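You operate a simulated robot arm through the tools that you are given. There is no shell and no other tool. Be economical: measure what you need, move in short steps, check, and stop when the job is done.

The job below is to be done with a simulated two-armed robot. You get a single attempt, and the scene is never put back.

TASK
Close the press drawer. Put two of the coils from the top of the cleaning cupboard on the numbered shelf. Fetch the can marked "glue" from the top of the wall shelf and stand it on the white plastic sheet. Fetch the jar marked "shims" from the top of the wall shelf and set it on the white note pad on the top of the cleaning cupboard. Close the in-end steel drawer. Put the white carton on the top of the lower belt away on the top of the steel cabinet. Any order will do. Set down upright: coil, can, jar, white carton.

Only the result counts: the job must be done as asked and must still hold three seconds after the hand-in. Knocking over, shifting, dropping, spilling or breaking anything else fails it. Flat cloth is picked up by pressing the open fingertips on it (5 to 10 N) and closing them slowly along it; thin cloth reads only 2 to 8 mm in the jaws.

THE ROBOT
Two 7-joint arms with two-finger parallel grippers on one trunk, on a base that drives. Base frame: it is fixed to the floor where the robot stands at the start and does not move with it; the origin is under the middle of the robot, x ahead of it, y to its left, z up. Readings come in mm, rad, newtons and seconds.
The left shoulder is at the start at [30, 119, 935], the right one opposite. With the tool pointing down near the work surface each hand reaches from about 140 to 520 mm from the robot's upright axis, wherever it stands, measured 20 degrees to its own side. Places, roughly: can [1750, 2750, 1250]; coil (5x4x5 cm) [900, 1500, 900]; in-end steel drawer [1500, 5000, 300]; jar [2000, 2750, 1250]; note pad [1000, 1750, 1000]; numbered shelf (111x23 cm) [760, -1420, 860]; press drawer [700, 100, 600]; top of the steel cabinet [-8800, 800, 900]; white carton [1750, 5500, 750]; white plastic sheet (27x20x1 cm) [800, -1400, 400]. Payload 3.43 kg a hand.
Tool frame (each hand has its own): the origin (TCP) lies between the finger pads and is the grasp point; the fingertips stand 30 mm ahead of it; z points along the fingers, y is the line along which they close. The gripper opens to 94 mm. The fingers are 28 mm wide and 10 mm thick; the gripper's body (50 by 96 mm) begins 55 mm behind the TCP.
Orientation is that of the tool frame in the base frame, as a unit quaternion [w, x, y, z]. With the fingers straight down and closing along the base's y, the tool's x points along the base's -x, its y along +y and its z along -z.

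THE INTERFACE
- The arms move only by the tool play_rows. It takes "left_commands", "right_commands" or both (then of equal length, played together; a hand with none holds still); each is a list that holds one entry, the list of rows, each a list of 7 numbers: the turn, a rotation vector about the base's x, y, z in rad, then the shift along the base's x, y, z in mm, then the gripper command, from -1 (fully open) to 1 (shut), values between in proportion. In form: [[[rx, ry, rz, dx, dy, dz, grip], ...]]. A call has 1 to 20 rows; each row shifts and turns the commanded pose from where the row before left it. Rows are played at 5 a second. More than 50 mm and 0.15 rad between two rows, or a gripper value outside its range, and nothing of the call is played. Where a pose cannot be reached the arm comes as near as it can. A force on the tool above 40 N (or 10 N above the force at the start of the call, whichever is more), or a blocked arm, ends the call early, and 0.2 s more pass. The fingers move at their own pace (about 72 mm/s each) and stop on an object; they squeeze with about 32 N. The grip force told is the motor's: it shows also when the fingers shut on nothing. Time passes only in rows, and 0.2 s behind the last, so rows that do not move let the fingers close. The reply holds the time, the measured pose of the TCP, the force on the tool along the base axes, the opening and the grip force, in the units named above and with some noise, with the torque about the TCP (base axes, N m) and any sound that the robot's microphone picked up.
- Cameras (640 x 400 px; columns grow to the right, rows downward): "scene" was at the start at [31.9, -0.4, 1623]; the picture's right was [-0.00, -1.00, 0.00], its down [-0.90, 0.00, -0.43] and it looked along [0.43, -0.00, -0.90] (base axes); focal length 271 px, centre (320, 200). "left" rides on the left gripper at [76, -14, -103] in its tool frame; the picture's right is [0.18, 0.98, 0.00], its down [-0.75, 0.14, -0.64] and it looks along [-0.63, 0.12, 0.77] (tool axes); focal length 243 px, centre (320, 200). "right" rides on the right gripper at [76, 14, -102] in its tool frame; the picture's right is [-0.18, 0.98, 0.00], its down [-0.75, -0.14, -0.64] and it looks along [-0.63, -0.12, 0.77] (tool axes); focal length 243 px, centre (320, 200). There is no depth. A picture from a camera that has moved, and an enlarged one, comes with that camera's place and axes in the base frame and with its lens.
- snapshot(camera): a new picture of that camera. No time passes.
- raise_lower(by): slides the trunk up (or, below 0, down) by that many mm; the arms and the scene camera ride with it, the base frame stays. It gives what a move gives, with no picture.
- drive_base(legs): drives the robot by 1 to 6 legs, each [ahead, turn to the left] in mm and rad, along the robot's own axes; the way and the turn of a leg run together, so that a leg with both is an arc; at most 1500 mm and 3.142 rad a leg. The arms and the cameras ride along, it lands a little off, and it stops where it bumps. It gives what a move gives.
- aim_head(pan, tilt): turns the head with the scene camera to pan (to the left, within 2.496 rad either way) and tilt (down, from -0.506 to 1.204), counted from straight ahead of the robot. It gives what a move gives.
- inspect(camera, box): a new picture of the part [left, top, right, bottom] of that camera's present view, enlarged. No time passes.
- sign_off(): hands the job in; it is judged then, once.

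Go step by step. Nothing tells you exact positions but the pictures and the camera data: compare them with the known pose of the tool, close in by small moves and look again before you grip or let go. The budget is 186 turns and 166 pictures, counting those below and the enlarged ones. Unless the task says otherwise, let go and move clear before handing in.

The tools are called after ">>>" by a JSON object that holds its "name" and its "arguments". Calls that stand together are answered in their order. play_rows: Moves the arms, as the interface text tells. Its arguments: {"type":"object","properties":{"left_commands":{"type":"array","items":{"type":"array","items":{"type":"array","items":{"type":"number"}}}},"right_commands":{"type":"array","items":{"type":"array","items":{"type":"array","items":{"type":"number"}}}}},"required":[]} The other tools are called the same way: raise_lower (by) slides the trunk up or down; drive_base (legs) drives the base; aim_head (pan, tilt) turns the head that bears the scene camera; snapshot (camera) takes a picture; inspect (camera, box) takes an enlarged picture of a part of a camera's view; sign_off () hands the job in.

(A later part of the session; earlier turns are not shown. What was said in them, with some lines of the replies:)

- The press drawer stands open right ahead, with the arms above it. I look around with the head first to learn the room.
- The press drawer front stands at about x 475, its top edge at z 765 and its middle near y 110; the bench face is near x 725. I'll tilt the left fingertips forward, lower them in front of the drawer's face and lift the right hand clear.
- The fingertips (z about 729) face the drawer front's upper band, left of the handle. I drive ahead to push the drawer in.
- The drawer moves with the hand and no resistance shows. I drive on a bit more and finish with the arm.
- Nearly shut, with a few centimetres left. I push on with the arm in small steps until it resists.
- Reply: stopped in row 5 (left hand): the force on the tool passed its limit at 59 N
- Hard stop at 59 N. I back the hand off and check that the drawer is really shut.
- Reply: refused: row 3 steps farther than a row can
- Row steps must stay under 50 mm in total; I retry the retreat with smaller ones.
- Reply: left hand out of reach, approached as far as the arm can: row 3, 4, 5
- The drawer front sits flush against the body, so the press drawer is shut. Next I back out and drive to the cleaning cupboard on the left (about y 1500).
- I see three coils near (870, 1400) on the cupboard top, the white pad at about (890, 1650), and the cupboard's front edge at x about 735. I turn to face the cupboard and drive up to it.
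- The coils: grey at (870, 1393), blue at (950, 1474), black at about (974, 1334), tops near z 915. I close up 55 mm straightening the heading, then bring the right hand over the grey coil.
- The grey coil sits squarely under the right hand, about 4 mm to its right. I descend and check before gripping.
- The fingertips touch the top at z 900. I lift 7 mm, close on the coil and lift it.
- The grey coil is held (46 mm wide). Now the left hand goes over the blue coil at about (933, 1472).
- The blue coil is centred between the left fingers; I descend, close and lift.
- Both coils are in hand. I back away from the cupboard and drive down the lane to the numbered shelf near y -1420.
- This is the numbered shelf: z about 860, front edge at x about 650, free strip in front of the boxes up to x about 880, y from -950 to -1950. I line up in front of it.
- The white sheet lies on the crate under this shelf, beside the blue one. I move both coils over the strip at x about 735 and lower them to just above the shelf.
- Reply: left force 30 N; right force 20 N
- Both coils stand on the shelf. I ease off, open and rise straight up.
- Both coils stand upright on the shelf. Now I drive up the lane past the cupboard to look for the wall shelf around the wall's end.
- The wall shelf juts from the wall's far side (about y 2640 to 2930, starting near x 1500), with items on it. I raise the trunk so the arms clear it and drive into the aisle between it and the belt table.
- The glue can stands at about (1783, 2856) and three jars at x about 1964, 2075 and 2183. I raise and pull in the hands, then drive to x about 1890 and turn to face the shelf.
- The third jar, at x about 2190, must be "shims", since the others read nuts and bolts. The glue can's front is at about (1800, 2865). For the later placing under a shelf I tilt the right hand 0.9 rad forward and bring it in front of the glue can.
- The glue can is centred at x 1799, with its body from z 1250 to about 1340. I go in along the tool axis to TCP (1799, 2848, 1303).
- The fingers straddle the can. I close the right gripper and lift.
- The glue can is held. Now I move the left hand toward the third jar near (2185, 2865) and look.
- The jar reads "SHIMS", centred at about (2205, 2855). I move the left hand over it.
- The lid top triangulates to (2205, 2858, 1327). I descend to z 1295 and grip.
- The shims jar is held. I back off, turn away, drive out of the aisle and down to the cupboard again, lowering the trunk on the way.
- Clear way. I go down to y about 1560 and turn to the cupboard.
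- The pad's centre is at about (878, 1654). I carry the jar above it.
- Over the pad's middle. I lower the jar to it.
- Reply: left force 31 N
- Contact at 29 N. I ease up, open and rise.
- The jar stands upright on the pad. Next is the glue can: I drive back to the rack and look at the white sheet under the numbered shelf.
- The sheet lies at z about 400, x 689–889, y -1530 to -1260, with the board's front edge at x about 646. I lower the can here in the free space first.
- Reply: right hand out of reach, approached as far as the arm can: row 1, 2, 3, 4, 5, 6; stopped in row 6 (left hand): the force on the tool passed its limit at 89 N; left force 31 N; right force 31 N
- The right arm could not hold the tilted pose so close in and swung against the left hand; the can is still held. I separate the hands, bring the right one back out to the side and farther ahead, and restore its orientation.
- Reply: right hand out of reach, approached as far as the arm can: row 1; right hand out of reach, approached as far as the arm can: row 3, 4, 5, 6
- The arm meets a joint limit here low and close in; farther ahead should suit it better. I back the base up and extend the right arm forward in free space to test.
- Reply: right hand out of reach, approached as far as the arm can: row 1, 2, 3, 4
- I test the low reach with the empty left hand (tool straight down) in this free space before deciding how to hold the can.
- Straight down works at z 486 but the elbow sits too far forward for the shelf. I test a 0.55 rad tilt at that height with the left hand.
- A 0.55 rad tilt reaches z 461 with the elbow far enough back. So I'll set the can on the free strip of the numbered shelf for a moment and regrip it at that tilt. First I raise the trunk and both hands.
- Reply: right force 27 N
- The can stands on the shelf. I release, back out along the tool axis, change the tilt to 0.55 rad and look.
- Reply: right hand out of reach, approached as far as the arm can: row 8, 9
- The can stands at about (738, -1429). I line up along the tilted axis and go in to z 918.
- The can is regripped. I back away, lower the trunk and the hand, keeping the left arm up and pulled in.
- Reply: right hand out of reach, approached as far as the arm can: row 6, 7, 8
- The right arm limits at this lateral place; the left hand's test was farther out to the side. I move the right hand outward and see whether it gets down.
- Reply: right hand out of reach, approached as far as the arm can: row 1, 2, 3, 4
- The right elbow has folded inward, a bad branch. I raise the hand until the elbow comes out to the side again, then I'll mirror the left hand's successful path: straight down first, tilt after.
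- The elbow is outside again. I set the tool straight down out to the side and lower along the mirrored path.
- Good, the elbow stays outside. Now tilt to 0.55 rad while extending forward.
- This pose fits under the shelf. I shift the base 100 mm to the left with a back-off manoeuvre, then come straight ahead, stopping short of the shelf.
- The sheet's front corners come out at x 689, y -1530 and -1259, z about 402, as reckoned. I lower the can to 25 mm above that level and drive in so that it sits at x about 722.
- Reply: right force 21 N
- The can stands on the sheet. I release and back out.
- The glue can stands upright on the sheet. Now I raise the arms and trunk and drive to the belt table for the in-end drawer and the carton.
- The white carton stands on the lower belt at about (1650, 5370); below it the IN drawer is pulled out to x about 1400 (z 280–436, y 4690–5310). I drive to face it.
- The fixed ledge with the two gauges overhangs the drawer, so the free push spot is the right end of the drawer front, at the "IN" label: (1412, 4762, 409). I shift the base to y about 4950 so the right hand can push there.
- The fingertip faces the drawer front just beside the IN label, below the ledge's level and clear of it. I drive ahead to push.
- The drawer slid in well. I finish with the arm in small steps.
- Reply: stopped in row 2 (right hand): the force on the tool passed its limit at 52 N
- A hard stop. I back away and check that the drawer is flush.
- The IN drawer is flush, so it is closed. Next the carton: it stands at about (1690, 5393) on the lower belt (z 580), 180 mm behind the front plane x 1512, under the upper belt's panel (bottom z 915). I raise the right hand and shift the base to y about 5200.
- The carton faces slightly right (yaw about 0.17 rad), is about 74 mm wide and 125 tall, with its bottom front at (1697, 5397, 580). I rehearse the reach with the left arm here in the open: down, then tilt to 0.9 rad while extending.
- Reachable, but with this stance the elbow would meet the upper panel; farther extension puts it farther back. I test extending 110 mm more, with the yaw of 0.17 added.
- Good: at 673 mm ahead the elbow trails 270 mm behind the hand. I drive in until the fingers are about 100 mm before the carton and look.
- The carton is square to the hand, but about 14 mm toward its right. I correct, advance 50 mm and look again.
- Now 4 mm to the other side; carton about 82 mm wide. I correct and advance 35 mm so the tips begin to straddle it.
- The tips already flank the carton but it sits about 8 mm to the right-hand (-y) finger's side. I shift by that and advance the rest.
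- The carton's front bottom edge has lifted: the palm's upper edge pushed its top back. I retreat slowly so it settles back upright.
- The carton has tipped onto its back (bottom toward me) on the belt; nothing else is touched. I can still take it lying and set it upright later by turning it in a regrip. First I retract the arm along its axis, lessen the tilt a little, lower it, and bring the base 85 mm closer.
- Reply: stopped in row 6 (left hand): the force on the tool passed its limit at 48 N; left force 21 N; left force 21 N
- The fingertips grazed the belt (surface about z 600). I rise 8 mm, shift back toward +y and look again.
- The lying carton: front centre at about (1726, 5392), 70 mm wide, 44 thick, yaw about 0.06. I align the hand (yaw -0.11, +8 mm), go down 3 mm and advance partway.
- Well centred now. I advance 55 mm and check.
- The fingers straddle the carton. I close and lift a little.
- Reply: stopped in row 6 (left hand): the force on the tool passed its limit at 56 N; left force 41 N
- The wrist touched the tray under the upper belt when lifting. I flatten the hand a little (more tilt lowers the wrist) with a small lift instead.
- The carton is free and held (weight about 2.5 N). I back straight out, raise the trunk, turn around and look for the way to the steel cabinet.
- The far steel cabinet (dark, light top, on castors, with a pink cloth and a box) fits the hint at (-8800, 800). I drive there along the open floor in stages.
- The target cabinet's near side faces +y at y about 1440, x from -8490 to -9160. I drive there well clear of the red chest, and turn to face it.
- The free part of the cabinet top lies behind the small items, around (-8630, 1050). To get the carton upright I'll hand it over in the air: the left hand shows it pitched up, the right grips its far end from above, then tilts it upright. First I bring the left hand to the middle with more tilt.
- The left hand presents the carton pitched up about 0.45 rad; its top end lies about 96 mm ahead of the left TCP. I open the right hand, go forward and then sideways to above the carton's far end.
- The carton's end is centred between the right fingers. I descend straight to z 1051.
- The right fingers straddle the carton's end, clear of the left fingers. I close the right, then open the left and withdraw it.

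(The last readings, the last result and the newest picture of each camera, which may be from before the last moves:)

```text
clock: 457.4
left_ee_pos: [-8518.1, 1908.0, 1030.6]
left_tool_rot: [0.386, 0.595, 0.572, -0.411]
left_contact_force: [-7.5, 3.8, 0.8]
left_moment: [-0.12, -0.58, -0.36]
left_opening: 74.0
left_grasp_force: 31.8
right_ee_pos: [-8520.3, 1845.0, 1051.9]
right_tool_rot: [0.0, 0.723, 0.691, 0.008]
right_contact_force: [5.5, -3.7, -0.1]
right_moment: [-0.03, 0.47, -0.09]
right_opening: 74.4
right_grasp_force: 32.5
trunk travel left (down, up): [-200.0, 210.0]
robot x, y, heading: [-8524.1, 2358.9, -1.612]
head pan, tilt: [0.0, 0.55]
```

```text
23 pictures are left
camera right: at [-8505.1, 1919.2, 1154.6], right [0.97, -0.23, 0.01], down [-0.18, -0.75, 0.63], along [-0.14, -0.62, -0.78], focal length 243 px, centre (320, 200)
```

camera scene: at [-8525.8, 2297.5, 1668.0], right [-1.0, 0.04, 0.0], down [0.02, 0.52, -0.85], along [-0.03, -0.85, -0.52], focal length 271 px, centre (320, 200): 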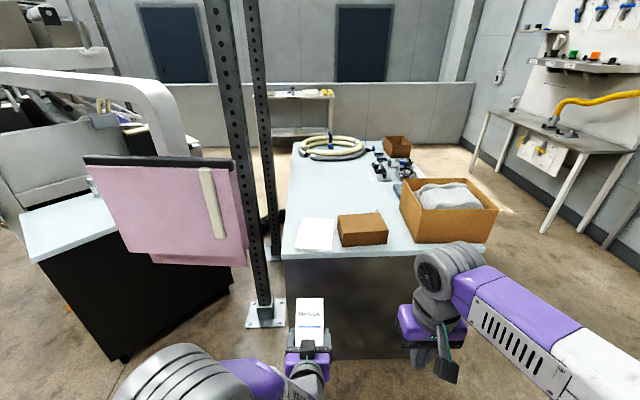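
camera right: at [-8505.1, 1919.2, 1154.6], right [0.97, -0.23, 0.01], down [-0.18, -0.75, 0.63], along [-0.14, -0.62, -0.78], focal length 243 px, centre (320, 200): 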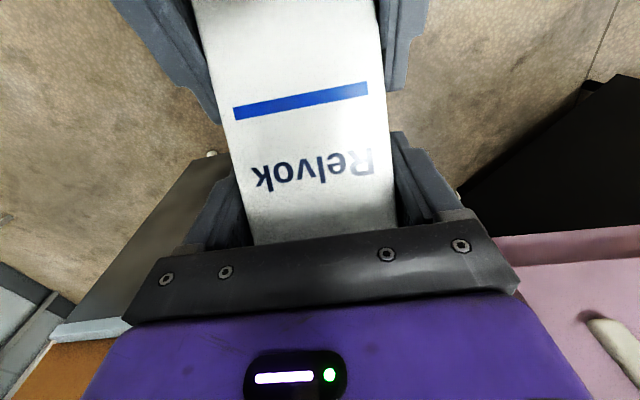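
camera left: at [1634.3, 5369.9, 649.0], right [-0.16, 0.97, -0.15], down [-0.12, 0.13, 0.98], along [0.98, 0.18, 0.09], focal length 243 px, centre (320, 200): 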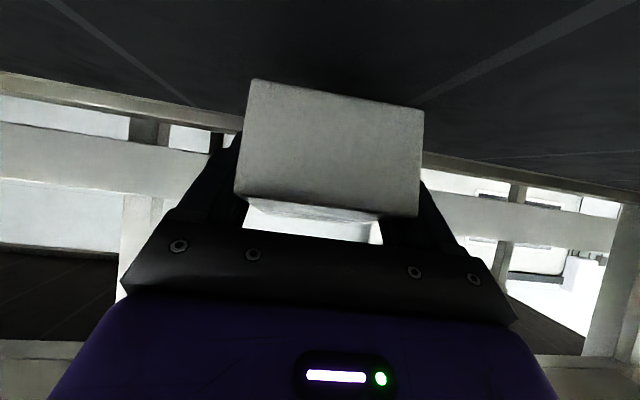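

>>> {"name": "play_rows", "arguments": {"left_commands": [[[0, 0, 0, 0, 0, 0, 0.2], [0, 0, 0, 0, 0, 0, -0.3], [0, 0, 0, 0, 0, 0, -1], [0, 0, 0, 0, 0, 0, -1], [0, 0, 0, 1, 15, 0, -1], [0, 0, 0, 1, 25, -3, -1], [0, 0, 0, 1, 25, -5, -1], [0, 0, 0, 15, 25, -5, -1], [0, 0, 0, 35, 20, 0, -1], [0, 0, 0, 40, 0, 0, -1], [0, 0, 0, 40, 0, 0, -1], [0, 0, 0, 40, 0, 0, -1], [0, 0, 0, 0, 0, 0, -1]]]}}

>>> {"name": "snapshot", "arguments": {"camera": "scene"}}

>>> {"name": "snapshot", "arguments": {"camera": "right"}}

```text
clock: 459.9
left_ee_pos: [-8487.3, 1917.0, 1022.2]
left_tool_rot: [0.375, 0.61, 0.561, -0.415]
left_contact_force: [-3.3, -1.1, -0.2]
left_moment: [0.07, -0.1, -0.02]
left_opening: 93.8
left_grasp_force: 0.1
left hand out of reach, approached as far as the arm can: row 6, 7, 8, 9, 10, 11, 12
right_ee_pos: [-8510.0, 1842.4, 1054.9]
right_tool_rot: [0.015, 0.722, 0.692, 0.011]
right_contact_force: [2.9, -0.5, -0.2]
right_moment: [-0.02, -0.03, -0.18]
right_opening: 77.6
right_grasp_force: 31.8
trunk travel left (down, up): [-200.0, 210.0]
robot x, y, heading: [-8524.6, 2361.1, -1.615]
head pan, tilt: [0.0, 0.55]
stopped in row 12 (left hand): the force on the tool passed its limit at 51 N (the readings are from after the stop); the commanded pose is now the measured one
```

```text
22 pictures are left
camera scene: at [-8525.8, 2297.8, 1668.0], right [-1.0, 0.04, 0.0], down [0.02, 0.52, -0.85], along [-0.03, -0.85, -0.52], focal length 271 px, centre (320, 200)
```

scene: 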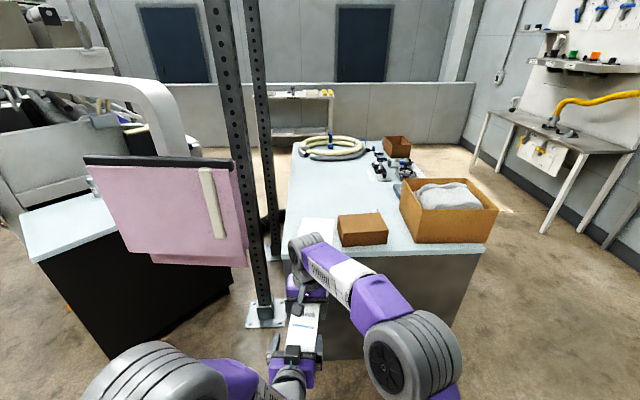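

```text
21 pictures are left
camera right: at [-8497.2, 1919.2, 1157.8], right [0.97, -0.23, 0.04], down [-0.2, -0.74, 0.64], along [-0.12, -0.63, -0.77], focal length 243 px, centre (320, 200)
```

right: 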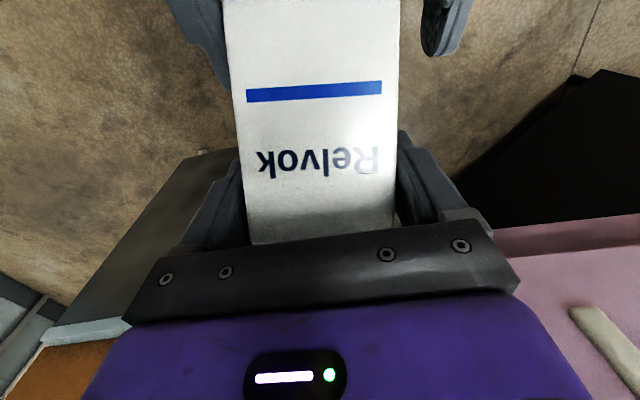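

The left arm could not draw back that close in and dragged sideways on the carton; the right still holds it. I ease the left hand back to centre and lift the right hand straight up out of the left's open fingers.

>>> {"name": "play_rows", "arguments": {"left_commands": [[[0, 0, 0, -6, 0, 0, -1], [0, 0, 0, -6, 0, 0, -1], [0, 0, 0, 0, 0, 0, -1], [0, 0, 0, 0, 0, 0, -1], [0, 0, 0, 0, 0, 0, -1], [0, 0, 0, 0, 0, 0, -1], [0, 0, 0, 0, 0, 0, -1]]], "right_commands": [[[0, 0, 0, 0, 0, 0, 1], [0, 0, 0, 0, 0, 0, 1], [0, 0, 0, 0, -3, 10, 1], [0, 0, 0, 0, -3, 20, 1], [0, 0, 0, 0, -3, 30, 1], [0, 0, 0, 0, 0, 40, 1], [0, 0, 0, 0, 0, 20, 1]]]}}

>>> {"name": "snapshot", "arguments": {"camera": "right"}}

>>> {"name": "snapshot", "arguments": {"camera": "left"}}

```text
clock: 461.5
left_ee_pos: [-8497.8, 1916.3, 1021.4]
left_tool_rot: [0.377, 0.608, 0.562, -0.415]
left_contact_force: [0.3, 0.3, 0.5]
left_moment: [-0.02, 0.01, 0.0]
left_opening: 94.2
left_grasp_force: 0.1
right_ee_pos: [-8510.6, 1833.6, 1176.5]
right_tool_rot: [0.014, 0.722, 0.691, 0.011]
right_contact_force: [0.1, -0.5, -2.0]
right_moment: [-0.1, -0.01, 0.01]
right_opening: 75.7
right_grasp_force: 32.2
trunk travel left (down, up): [-200.0, 210.0]
robot x, y, heading: [-8525.5, 2358.9, -1.609]
head pan, tilt: [0.0, 0.55]
```

```text
20 pictures are left
camera right: at [-8497.5, 1910.1, 1278.9], right [0.97, -0.23, 0.03], down [-0.2, -0.74, 0.64], along [-0.12, -0.63, -0.77], focal length 243 px, centre (320, 200)
```

right: 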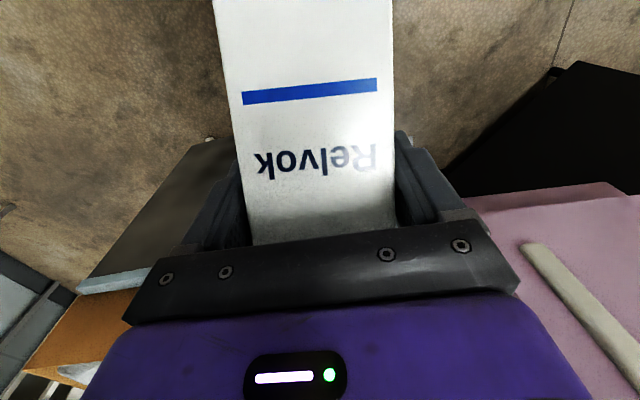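

```text
19 pictures are left
camera left: at [-8502.5, 2039.3, 989.1], right [0.98, -0.02, -0.18], down [0.17, 0.3, 0.94], along [0.04, -0.95, 0.3], focal length 243 px, centre (320, 200)
```

left: 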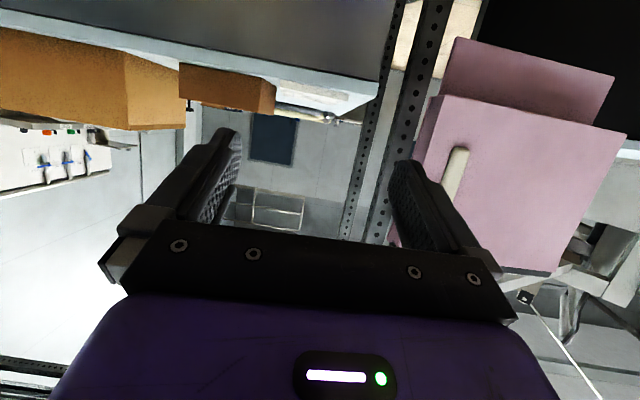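

The right hand now holds the carton alone. I move the left hand away outward and swing the right to its own side while tilting it 1.12 rad so the carton stands upright.

>>> {"name": "play_rows", "arguments": {"left_commands": [[[0, 0, 0, 30, -8, 0, -1], [0, 0, 0, 30, -15, 0, -1], [0, 0, 0, 30, -15, 0, -1], [0, 0, 0, 30, -20, 0, -1], [0, 0, 0, 30, -20, 0, -1], [0, 0, 0, 30, -20, 0, -1], [0, 0, 0, 10, 0, 0, -1], [0, 0, 0, 0, 0, 0, -1], [0, 0, 0, 0, 0, 0, -1], [0, 0, 0, 0, 0, 0, -1]]], "right_commands": [[[0, 0, 0, -20, 0, 0, 1], [-0.14, 0.006, 0, -20, 2, 0, 1], [-0.14, 0.006, 0, -20, 2, 0, 1], [-0.14, 0.006, 0, -20, 2, 0, 1], [-0.14, 0.006, 0, -20, 2, 0, 1], [-0.14, 0.006, 0, -20, 2, 0, 1], [-0.14, 0.006, 0, -20, 2, 0, 1], [-0.14, 0.006, 0, -20, 2, 0, 1], [-0.14, 0.006, 0, -10, 2, 0, 1], [0, 0, 0, 0, 0, 0, 1]]]}}

>>> {"name": "snapshot", "arguments": {"camera": "right"}}

>>> {"name": "snapshot", "arguments": {"camera": "left"}}

```text
clock: 463.7
left_ee_pos: [-8310.3, 1816.3, 1023.1]
left_tool_rot: [0.377, 0.609, 0.561, -0.415]
left_contact_force: [0.4, 0.4, -0.4]
left_moment: [-0.05, 0.03, -0.02]
left_opening: 94.2
left_grasp_force: 0.2
right_ee_pos: [-8681.3, 1849.5, 1174.6]
right_tool_rot: [0.38, 0.605, 0.591, -0.375]
right_contact_force: [0.2, 0.2, -2.3]
right_moment: [-0.02, 0.01, 0.01]
right_opening: 75.6
right_grasp_force: 32.3
trunk travel left (down, up): [-200.0, 210.0]
robot x, y, heading: [-8525.3, 2357.5, -1.608]
head pan, tilt: [0.0, 0.55]
```

```text
18 pictures are left
camera right: at [-8666.6, 1973.9, 1150.4], right [0.98, -0.09, 0.18], down [-0.15, 0.26, 0.95], along [-0.13, -0.96, 0.24], focal length 243 px, centre (320, 200)
```

right: 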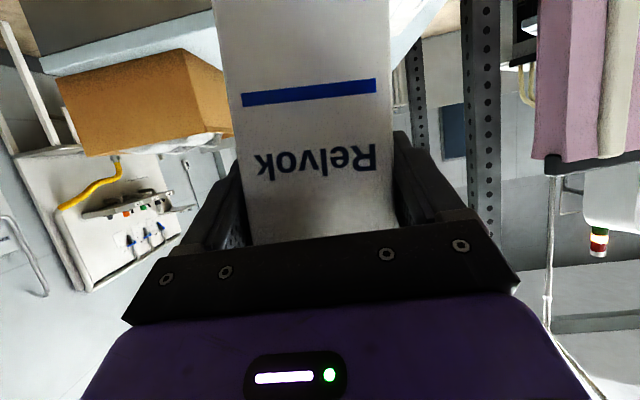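

```text
17 pictures are left
camera left: at [-8315.0, 1940.7, 989.7], right [0.98, -0.02, -0.18], down [0.17, 0.3, 0.94], along [0.04, -0.95, 0.3], focal length 243 px, centre (320, 200)
```

left: 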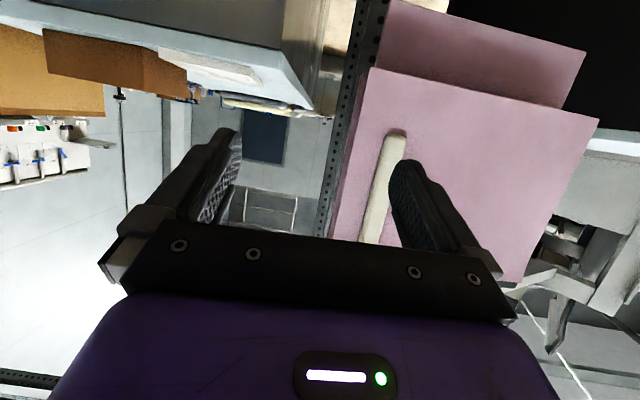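

>>> {"name": "inspect", "arguments": {"camera": "right", "box": [180, 0, 440, 240]}}

```text
1.67 times, centred on (310, 120) of right
camera zoom: at [-8666.6, 1973.9, 1150.4], right [0.98, -0.09, 0.18], down [-0.15, 0.26, 0.95], along [-0.13, -0.96, 0.24], focal length 404 px, centre (337, 333)
```

zoom: 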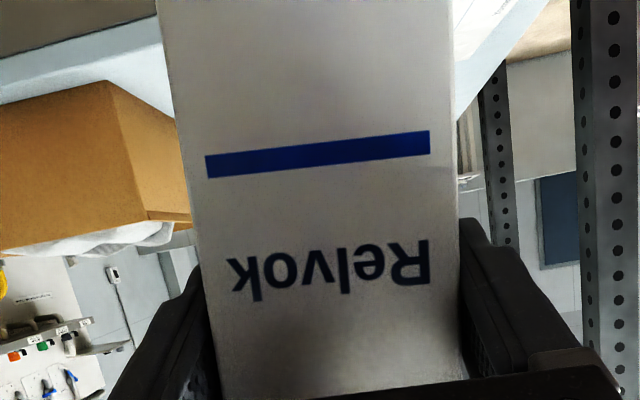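

From the carton's edges, it leans 0.08 rad toward me and 0.08 sideways. I correct that, bring the right hand to the middle lane, and tuck the left hand in upright.

>>> {"name": "play_rows", "arguments": {"left_commands": [[[0.133, -0.005, 0, -3, 0, 12, -1], [0.133, -0.005, 0, -3, 0, 12, -1], [0.133, -0.005, 0, -3, 0, 12, -1], [0.133, -0.005, 0, -3, 0, 12, -1], [0.133, -0.005, 0, -3, 0, 12, -1], [0.133, -0.005, 0, -3, 0, 12, -1], [0.133, -0.005, 0, -3, 0, 12, -1], [0.133, -0.005, 0, -3, 0, 12, -1], [0.133, -0.005, 0, -3, 0, 12, -1], [0, 0, 0, 0, 40, 5, -1], [0, 0, 0, 0, 40, 5, -1], [0, 0, 0, 0, 40, 5, -1], [0, 0, 0, 0, 40, 5, -1], [0, 0, 0, 0, 40, 5, -1], [0, 0, 0, 0, 35, 5, -1], [0, 0, 0, 0, 0, 0, -1]]], "right_commands": [[[0.04, 0.04, 0, 0, 0, 0, 1], [0.04, 0.04, 0, 0, 0, 0, 1], [0, 0, 0, 0, 0, 0, 1], [0, 0, 0, 0, 0, 0, 1], [0, 0, 0, 0, 0, 0, 1], [0, 0, 0, 0, 0, 0, 1], [0, 0, 0, 20, 0, 0, 1], [0, 0, 0, 20, 0, 0, 1], [0, 0, 0, 20, 0, 0, 1], [0, 0, 0, 20, 0, 0, 1], [0, 0, 0, 20, 0, 0, 1], [0, 0, 0, 20, 0, 0, 1], [0, 0, 0, 20, 0, 0, 1], [0, 0, 0, 9, 0, 0, 1], [0, 0, 0, 0, 0, 0, 1], [0, 0, 0, 0, 0, 0, 1]]]}}

>>> {"name": "snapshot", "arguments": {"camera": "scene"}}

>>> {"name": "inspect", "arguments": {"camera": "right", "box": [180, 0, 440, 240]}}

```text
clock: 467.1
left_ee_pos: [-8335.3, 2052.3, 1162.8]
left_tool_rot: [-0.019, 0.724, 0.689, -0.013]
left_contact_force: [-0.2, 0.5, -1.3]
left_moment: [0.04, 0.02, 0.01]
left_opening: 94.0
left_grasp_force: 0.1
right_ee_pos: [-8532.3, 1848.9, 1175.0]
right_tool_rot: [0.331, 0.604, 0.621, -0.375]
right_contact_force: [0.6, -0.2, -1.3]
right_moment: [-0.03, -0.02, -0.02]
right_opening: 75.3
right_grasp_force: 32.4
trunk travel left (down, up): [-200.0, 210.0]
robot x, y, heading: [-8522.8, 2357.4, -1.605]
head pan, tilt: [0.0, 0.55]
```

```text
15 pictures are left
camera scene: at [-8526.5, 2296.9, 1667.9], right [-1.0, 0.04, 0.0], down [0.02, 0.52, -0.85], along [-0.03, -0.85, -0.52], focal length 271 px, centre (320, 200)
```

scene: 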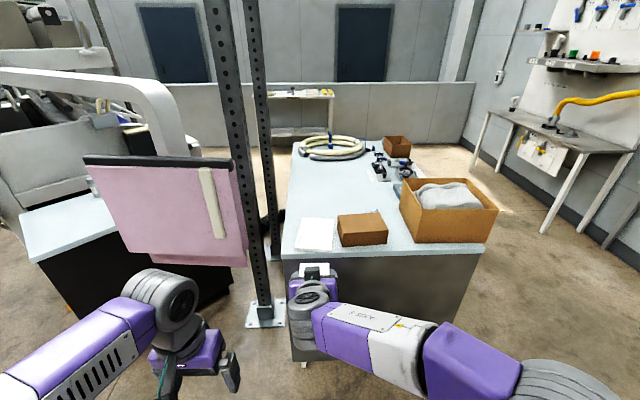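

```text
1.67 times, centred on (310, 120) of right
camera zoom: at [-8519.4, 1976.1, 1158.9], right [0.99, -0.1, 0.1], down [-0.08, 0.18, 0.98], along [-0.12, -0.98, 0.17], focal length 404 px, centre (337, 333)
```

zoom: 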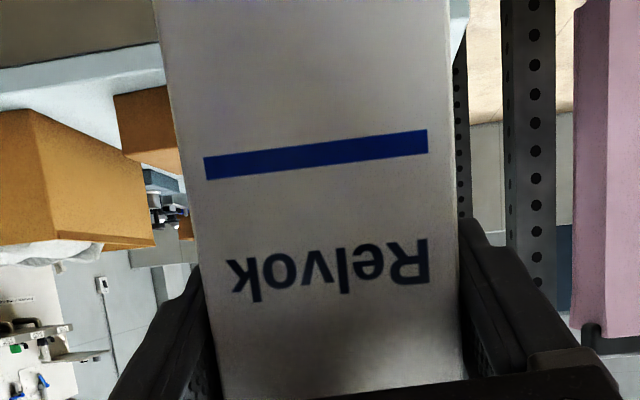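

The carton hangs vertical now (within 0.01 rad). I pull the left hand in a bit more and drive forward to the cabinet, stopping short.

>>> {"name": "play_rows", "arguments": {"left_commands": [[[0, 0, 0, -15, 25, 5, -1], [0, 0, 0, -15, 25, 5, -1], [0, 0, 0, -15, 25, 5, -1], [0, 0, 0, 0, 0, 0, -1]]]}}

>>> {"name": "drive_base", "arguments": {"legs": [[520, 0]]}}

>>> {"name": "aim_head", "arguments": {"pan": 0, "tilt": 0.8}}

>>> {"name": "snapshot", "arguments": {"camera": "scene"}}

```text
clock: 468.1
left_ee_pos: [-8379.1, 2128.4, 1175.5]
left_tool_rot: [-0.02, 0.723, 0.69, -0.013]
left_contact_force: [0.2, -0.5, 0.6]
left_moment: [0.06, 0.01, 0.0]
left_opening: 94.0
left_grasp_force: 0.1
right_ee_pos: [-8531.9, 1849.9, 1175.0]
right_tool_rot: [0.33, 0.605, 0.62, -0.376]
right_contact_force: [-0.9, 0.0, -1.9]
right_moment: [-0.02, 0.0, -0.01]
right_opening: 75.3
right_grasp_force: 31.4
trunk travel left (down, up): [-200.0, 210.0]
robot x, y, heading: [-8527.7, 2355.1, -1.614]
head pan, tilt: [0.0, 0.55]
```

```text
clock: 471.1
left_ee_pos: [-8399.2, 1607.2, 1175.2]
left_tool_rot: [-0.02, 0.722, 0.691, -0.013]
left_contact_force: [0.0, -0.7, 0.1]
left_moment: [0.01, -0.02, 0.01]
left_opening: 94.1
left_grasp_force: 0.0
right_ee_pos: [-8550.5, 1327.1, 1175.7]
right_tool_rot: [0.331, 0.603, 0.622, -0.374]
right_contact_force: [-0.6, -0.6, -2.2]
right_moment: [0.01, 0.01, -0.01]
right_opening: 75.1
right_grasp_force: 32.3
trunk travel left (down, up): [-200.0, 210.0]
robot x, y, heading: [-8547.0, 1834.9, -1.611]
head pan, tilt: [0.0, 0.55]
```

```text
clock: 471.9
left_ee_pos: [-8399.4, 1607.6, 1175.4]
left_tool_rot: [-0.02, 0.722, 0.691, -0.014]
left_contact_force: [-0.7, -0.2, -0.8]
left_moment: [-0.01, 0.01, 0.0]
left_opening: 94.0
left_grasp_force: 0.1
right_ee_pos: [-8550.0, 1328.0, 1174.7]
right_tool_rot: [0.333, 0.602, 0.621, -0.375]
right_contact_force: [-0.5, 1.0, -2.0]
right_moment: [0.02, 0.02, 0.03]
right_opening: 74.9
right_grasp_force: 32.2
trunk travel left (down, up): [-200.0, 210.0]
robot x, y, heading: [-8546.3, 1833.0, -1.614]
head pan, tilt: [0.0, 0.799]
```

```text
13 pictures are left
camera scene: at [-8545.8, 1784.8, 1646.7], right [-1.0, 0.04, 0.0], down [0.03, 0.72, -0.7], along [-0.03, -0.7, -0.72], focal length 271 px, centre (320, 200)
```

scene: 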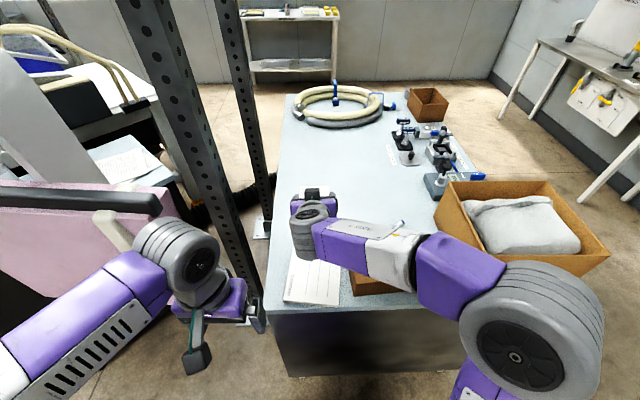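

The paper and block end at y about 1300; the space behind is free. I move the carton over (-8560, 1170) and lower it toward the top.

>>> {"name": "play_rows", "arguments": {"right_commands": [[[0, 0, 0, -2, -32, -15, 1], [0, 0, 0, -2, -32, -25, 1], [0, 0, 0, -2, -32, -30, 1], [0, 0, 0, -2, -32, -30, 1], [0, 0, 0, -2, -30, -25, 1], [0, 0, 0, 0, 0, 0, 1]]]}}

>>> {"name": "snapshot", "arguments": {"camera": "right"}}

>>> {"name": "snapshot", "arguments": {"camera": "scene"}}

```text
clock: 473.3
left_ee_pos: [-8398.8, 1607.8, 1175.3]
left_tool_rot: [-0.02, 0.722, 0.691, -0.013]
left_contact_force: [0.6, 0.4, 0.3]
left_moment: [0.0, 0.0, 0.01]
left_opening: 93.9
left_grasp_force: 0.0
right_ee_pos: [-8558.8, 1170.0, 1050.0]
right_tool_rot: [0.334, 0.601, 0.623, -0.373]
right_contact_force: [0.9, 0.4, -1.4]
right_moment: [-0.03, 0.0, 0.02]
right_opening: 75.0
right_grasp_force: 32.1
trunk travel left (down, up): [-200.0, 210.0]
robot x, y, heading: [-8543.3, 1833.2, -1.607]
head pan, tilt: [0.0, 0.799]
```

```text
12 pictures are left
camera right: at [-8547.0, 1297.2, 1034.7], right [0.99, -0.1, 0.1], down [-0.08, 0.18, 0.98], along [-0.11, -0.98, 0.17], focal length 243 px, centre (320, 200)
```

right: 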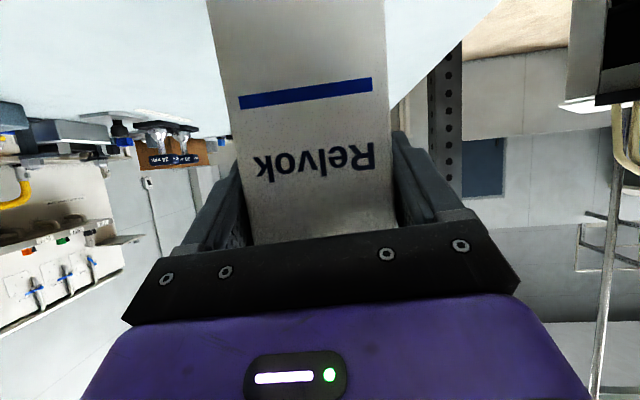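

```text
11 pictures are left
camera scene: at [-8545.7, 1785.4, 1646.7], right [-1.0, 0.04, 0.0], down [0.03, 0.72, -0.7], along [-0.03, -0.7, -0.72], focal length 271 px, centre (320, 200)
```

scene: 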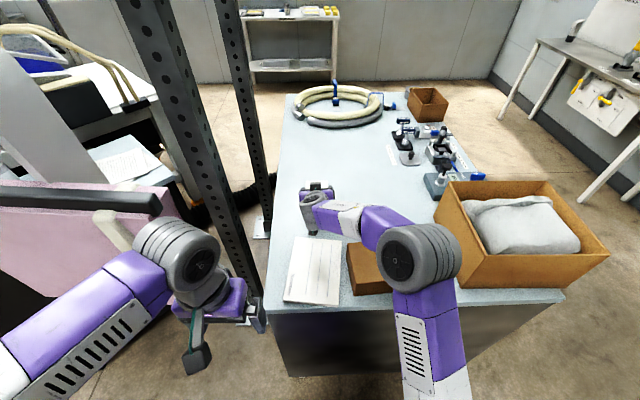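

>>> {"name": "play_rows", "arguments": {"right_commands": [[[0, 0, 0, 0, 0, -10, 1], [0, 0, 0, 0, 0, -10, 1], [0, 0, 0, 0, 0, -8, 1], [0, 0, 0, 0, 0, -4, 1], [0, 0, 0, 0, 0, -4, 1], [0, 0, 0, 0, 0, -4, 1], [0, 0, 0, 0, 0, 0, 1]]]}}

```text
clock: 474.9
left_ee_pos: [-8400.0, 1609.5, 1176.5]
left_tool_rot: [-0.019, 0.723, 0.691, -0.015]
left_contact_force: [0.6, -0.6, 0.4]
left_moment: [-0.02, 0.02, 0.01]
left_opening: 94.3
left_grasp_force: 0.1
right_ee_pos: [-8559.3, 1170.1, 1016.4]
right_tool_rot: [0.337, 0.601, 0.619, -0.376]
right_contact_force: [-0.7, 4.1, 31.2]
right_moment: [0.18, -1.09, 0.18]
right_opening: 74.7
right_grasp_force: 32.1
trunk travel left (down, up): [-200.0, 210.0]
robot x, y, heading: [-8542.3, 1836.9, -1.608]
head pan, tilt: [0.0, 0.799]
```

Contact at z 1016 with 31 N. I check that it is the carton's base on the top before letting go.

>>> {"name": "snapshot", "arguments": {"camera": "right"}}

>>> {"name": "inspect", "arguments": {"camera": "scene", "box": [250, 150, 410, 310]}}

```text
10 pictures are left
camera right: at [-8547.6, 1297.7, 999.0], right [0.99, -0.1, 0.1], down [-0.08, 0.19, 0.98], along [-0.11, -0.98, 0.18], focal length 243 px, centre (320, 200)
```

right: 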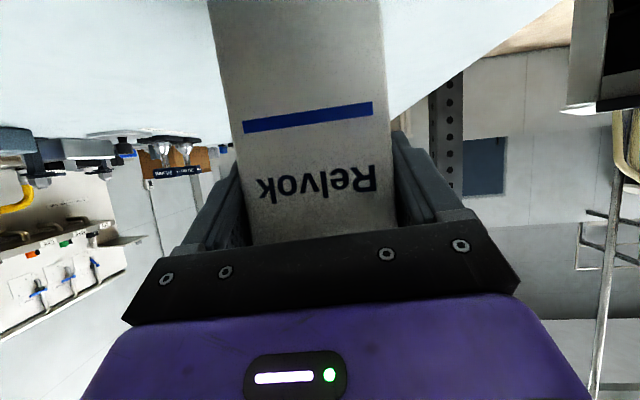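

```text
2.50 times, centred on (330, 230) of scene
camera zoom: at [-8545.9, 1789.4, 1646.9], right [-1.0, 0.04, 0.0], down [0.03, 0.71, -0.7], along [-0.03, -0.7, -0.71], focal length 677 px, centre (295, 125)
```

zoom: 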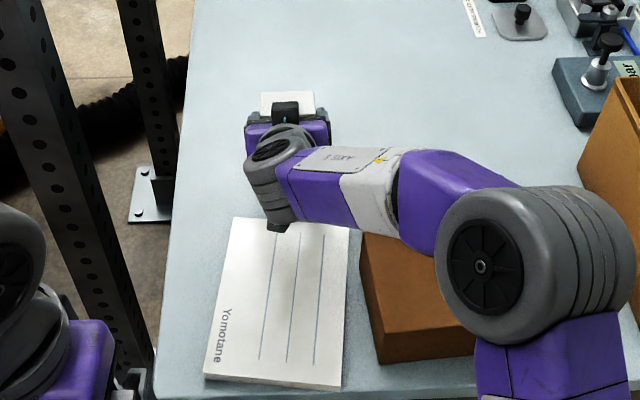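

It is the carton's base standing on the top (it slid up slightly in the grip). I ease the load, open slowly, and back out.

>>> {"name": "play_rows", "arguments": {"right_commands": [[[0, 0, 0, 0, 0, 2, 1], [0, 0, 0, 0, 0, 2, 1], [0, 0, 0, 0, 0, 0, 0.25], [0, 0, 0, 0, 0, 0, 0.1], [0, 0, 0, 0, 0, 0, -0.2], [0, 0, 0, 0, 0, 0, -1], [0, 0, 0, 0, 0, 0, -1]]]}}

>>> {"name": "snapshot", "arguments": {"camera": "right"}}

```text
clock: 476.5
left_ee_pos: [-8399.2, 1607.3, 1174.9]
left_tool_rot: [-0.02, 0.722, 0.691, -0.013]
left_contact_force: [-0.1, -0.5, 0.6]
left_moment: [0.03, 0.02, 0.01]
left_opening: 93.9
left_grasp_force: 0.1
right_ee_pos: [-8561.0, 1169.7, 1011.9]
right_tool_rot: [0.331, 0.603, 0.623, -0.373]
right_contact_force: [0.3, -0.6, 0.7]
right_moment: [-0.01, 0.03, 0.03]
right_opening: 94.1
right_grasp_force: 0.0
trunk travel left (down, up): [-200.0, 210.0]
robot x, y, heading: [-8543.7, 1835.5, -1.607]
head pan, tilt: [0.0, 0.799]
```

```text
8 pictures are left
camera right: at [-8548.0, 1296.6, 997.0], right [0.99, -0.1, 0.09], down [-0.08, 0.18, 0.98], along [-0.11, -0.98, 0.17], focal length 243 px, centre (320, 200)
```

right: 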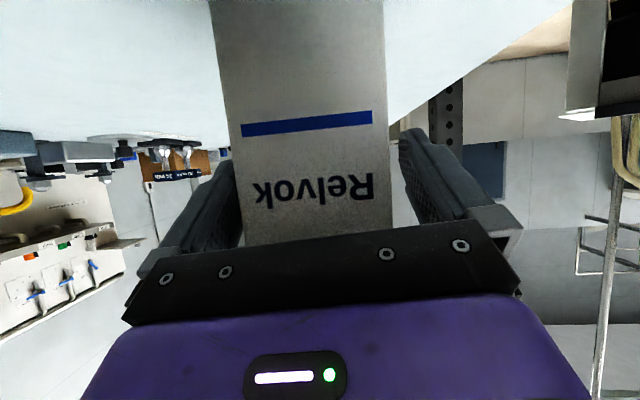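

The carton stands free. I draw the fingers straight back, then reverse the base.

>>> {"name": "play_rows", "arguments": {"right_commands": [[[0, 0, 0, 0.5, 12, 2, -1], [0, 0, 0, 1, 20, 4, -1], [0, 0, 0, 1, 25, 8, -1], [0, 0, 0, 1, 25, 15, -1], [0, 0, 0, 1, 25, 20, -1], [0, 0, 0, 0, 0, 40, -1], [0, 0, 0, 0, 0, 40, -1], [0, 0, 0, 0, 0, 0, -1]]]}}

>>> {"name": "drive_base", "arguments": {"legs": [[-300, 0]]}}

>>> {"name": "snapshot", "arguments": {"camera": "scene"}}

```text
clock: 478.3
left_ee_pos: [-8398.7, 1607.5, 1175.3]
left_tool_rot: [-0.02, 0.722, 0.691, -0.013]
left_contact_force: [0.0, -0.4, 0.7]
left_moment: [0.05, -0.02, 0.0]
left_opening: 94.1
left_grasp_force: 0.2
right_ee_pos: [-8556.7, 1276.2, 1142.6]
right_tool_rot: [0.331, 0.603, 0.622, -0.374]
right_contact_force: [-0.4, -0.5, -0.4]
right_moment: [0.0, 0.02, -0.03]
right_opening: 94.3
right_grasp_force: 0.1
trunk travel left (down, up): [-200.0, 210.0]
robot x, y, heading: [-8547.8, 1836.5, -1.606]
head pan, tilt: [0.0, 0.799]
```

```text
clock: 480.3
left_ee_pos: [-8388.9, 1904.2, 1175.8]
left_tool_rot: [-0.019, 0.722, 0.691, -0.014]
left_contact_force: [0.2, -0.1, 0.0]
left_moment: [0.01, -0.02, 0.01]
left_opening: 94.1
left_grasp_force: 0.1
right_ee_pos: [-8544.2, 1572.4, 1142.9]
right_tool_rot: [0.332, 0.603, 0.622, -0.374]
right_contact_force: [0.3, 0.4, 0.3]
right_moment: [0.02, -0.02, 0.0]
right_opening: 93.8
right_grasp_force: 0.0
trunk travel left (down, up): [-200.0, 210.0]
robot x, y, heading: [-8537.5, 2132.0, -1.602]
head pan, tilt: [0.0, 0.799]
```

```text
7 pictures are left
camera scene: at [-8535.1, 2082.6, 1646.7], right [-1.0, 0.04, 0.0], down [0.03, 0.72, -0.7], along [-0.02, -0.7, -0.72], focal length 271 px, centre (320, 200)
```

scene: 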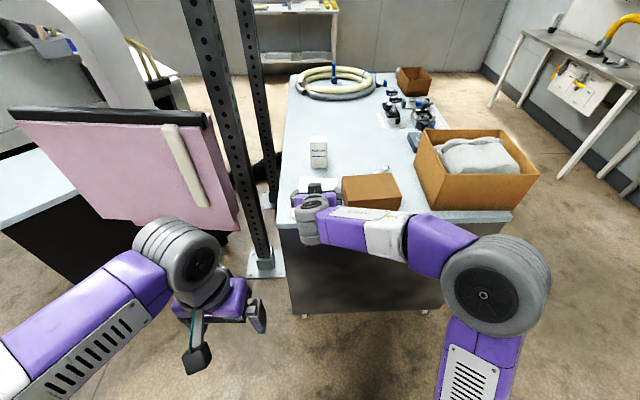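

The carton stands upright on the steel cabinet's top, both hands are clear, and the other tasks are done. I hand the job in.

>>> {"name": "sign_off", "arguments": {}}

```text
The job is handed in.
```

I finished all six jobs and handed in.

- **Drawers:** both are shut. I pushed the press drawer and the in-end drawer until they stopped hard, and both looked flush afterwards.
- **Coils:** two are upright on the numbered shelf.
- **Glue can:** it is upright on the white plastic sheet.
- **Shims jar:** it is upright on the note pad.
- **White carton:** it is upright on the steel cabinet. I tipped it onto its back on the belt while gripping it, then turned it upright before setting it down.

I saw nothing else knocked over or moved.
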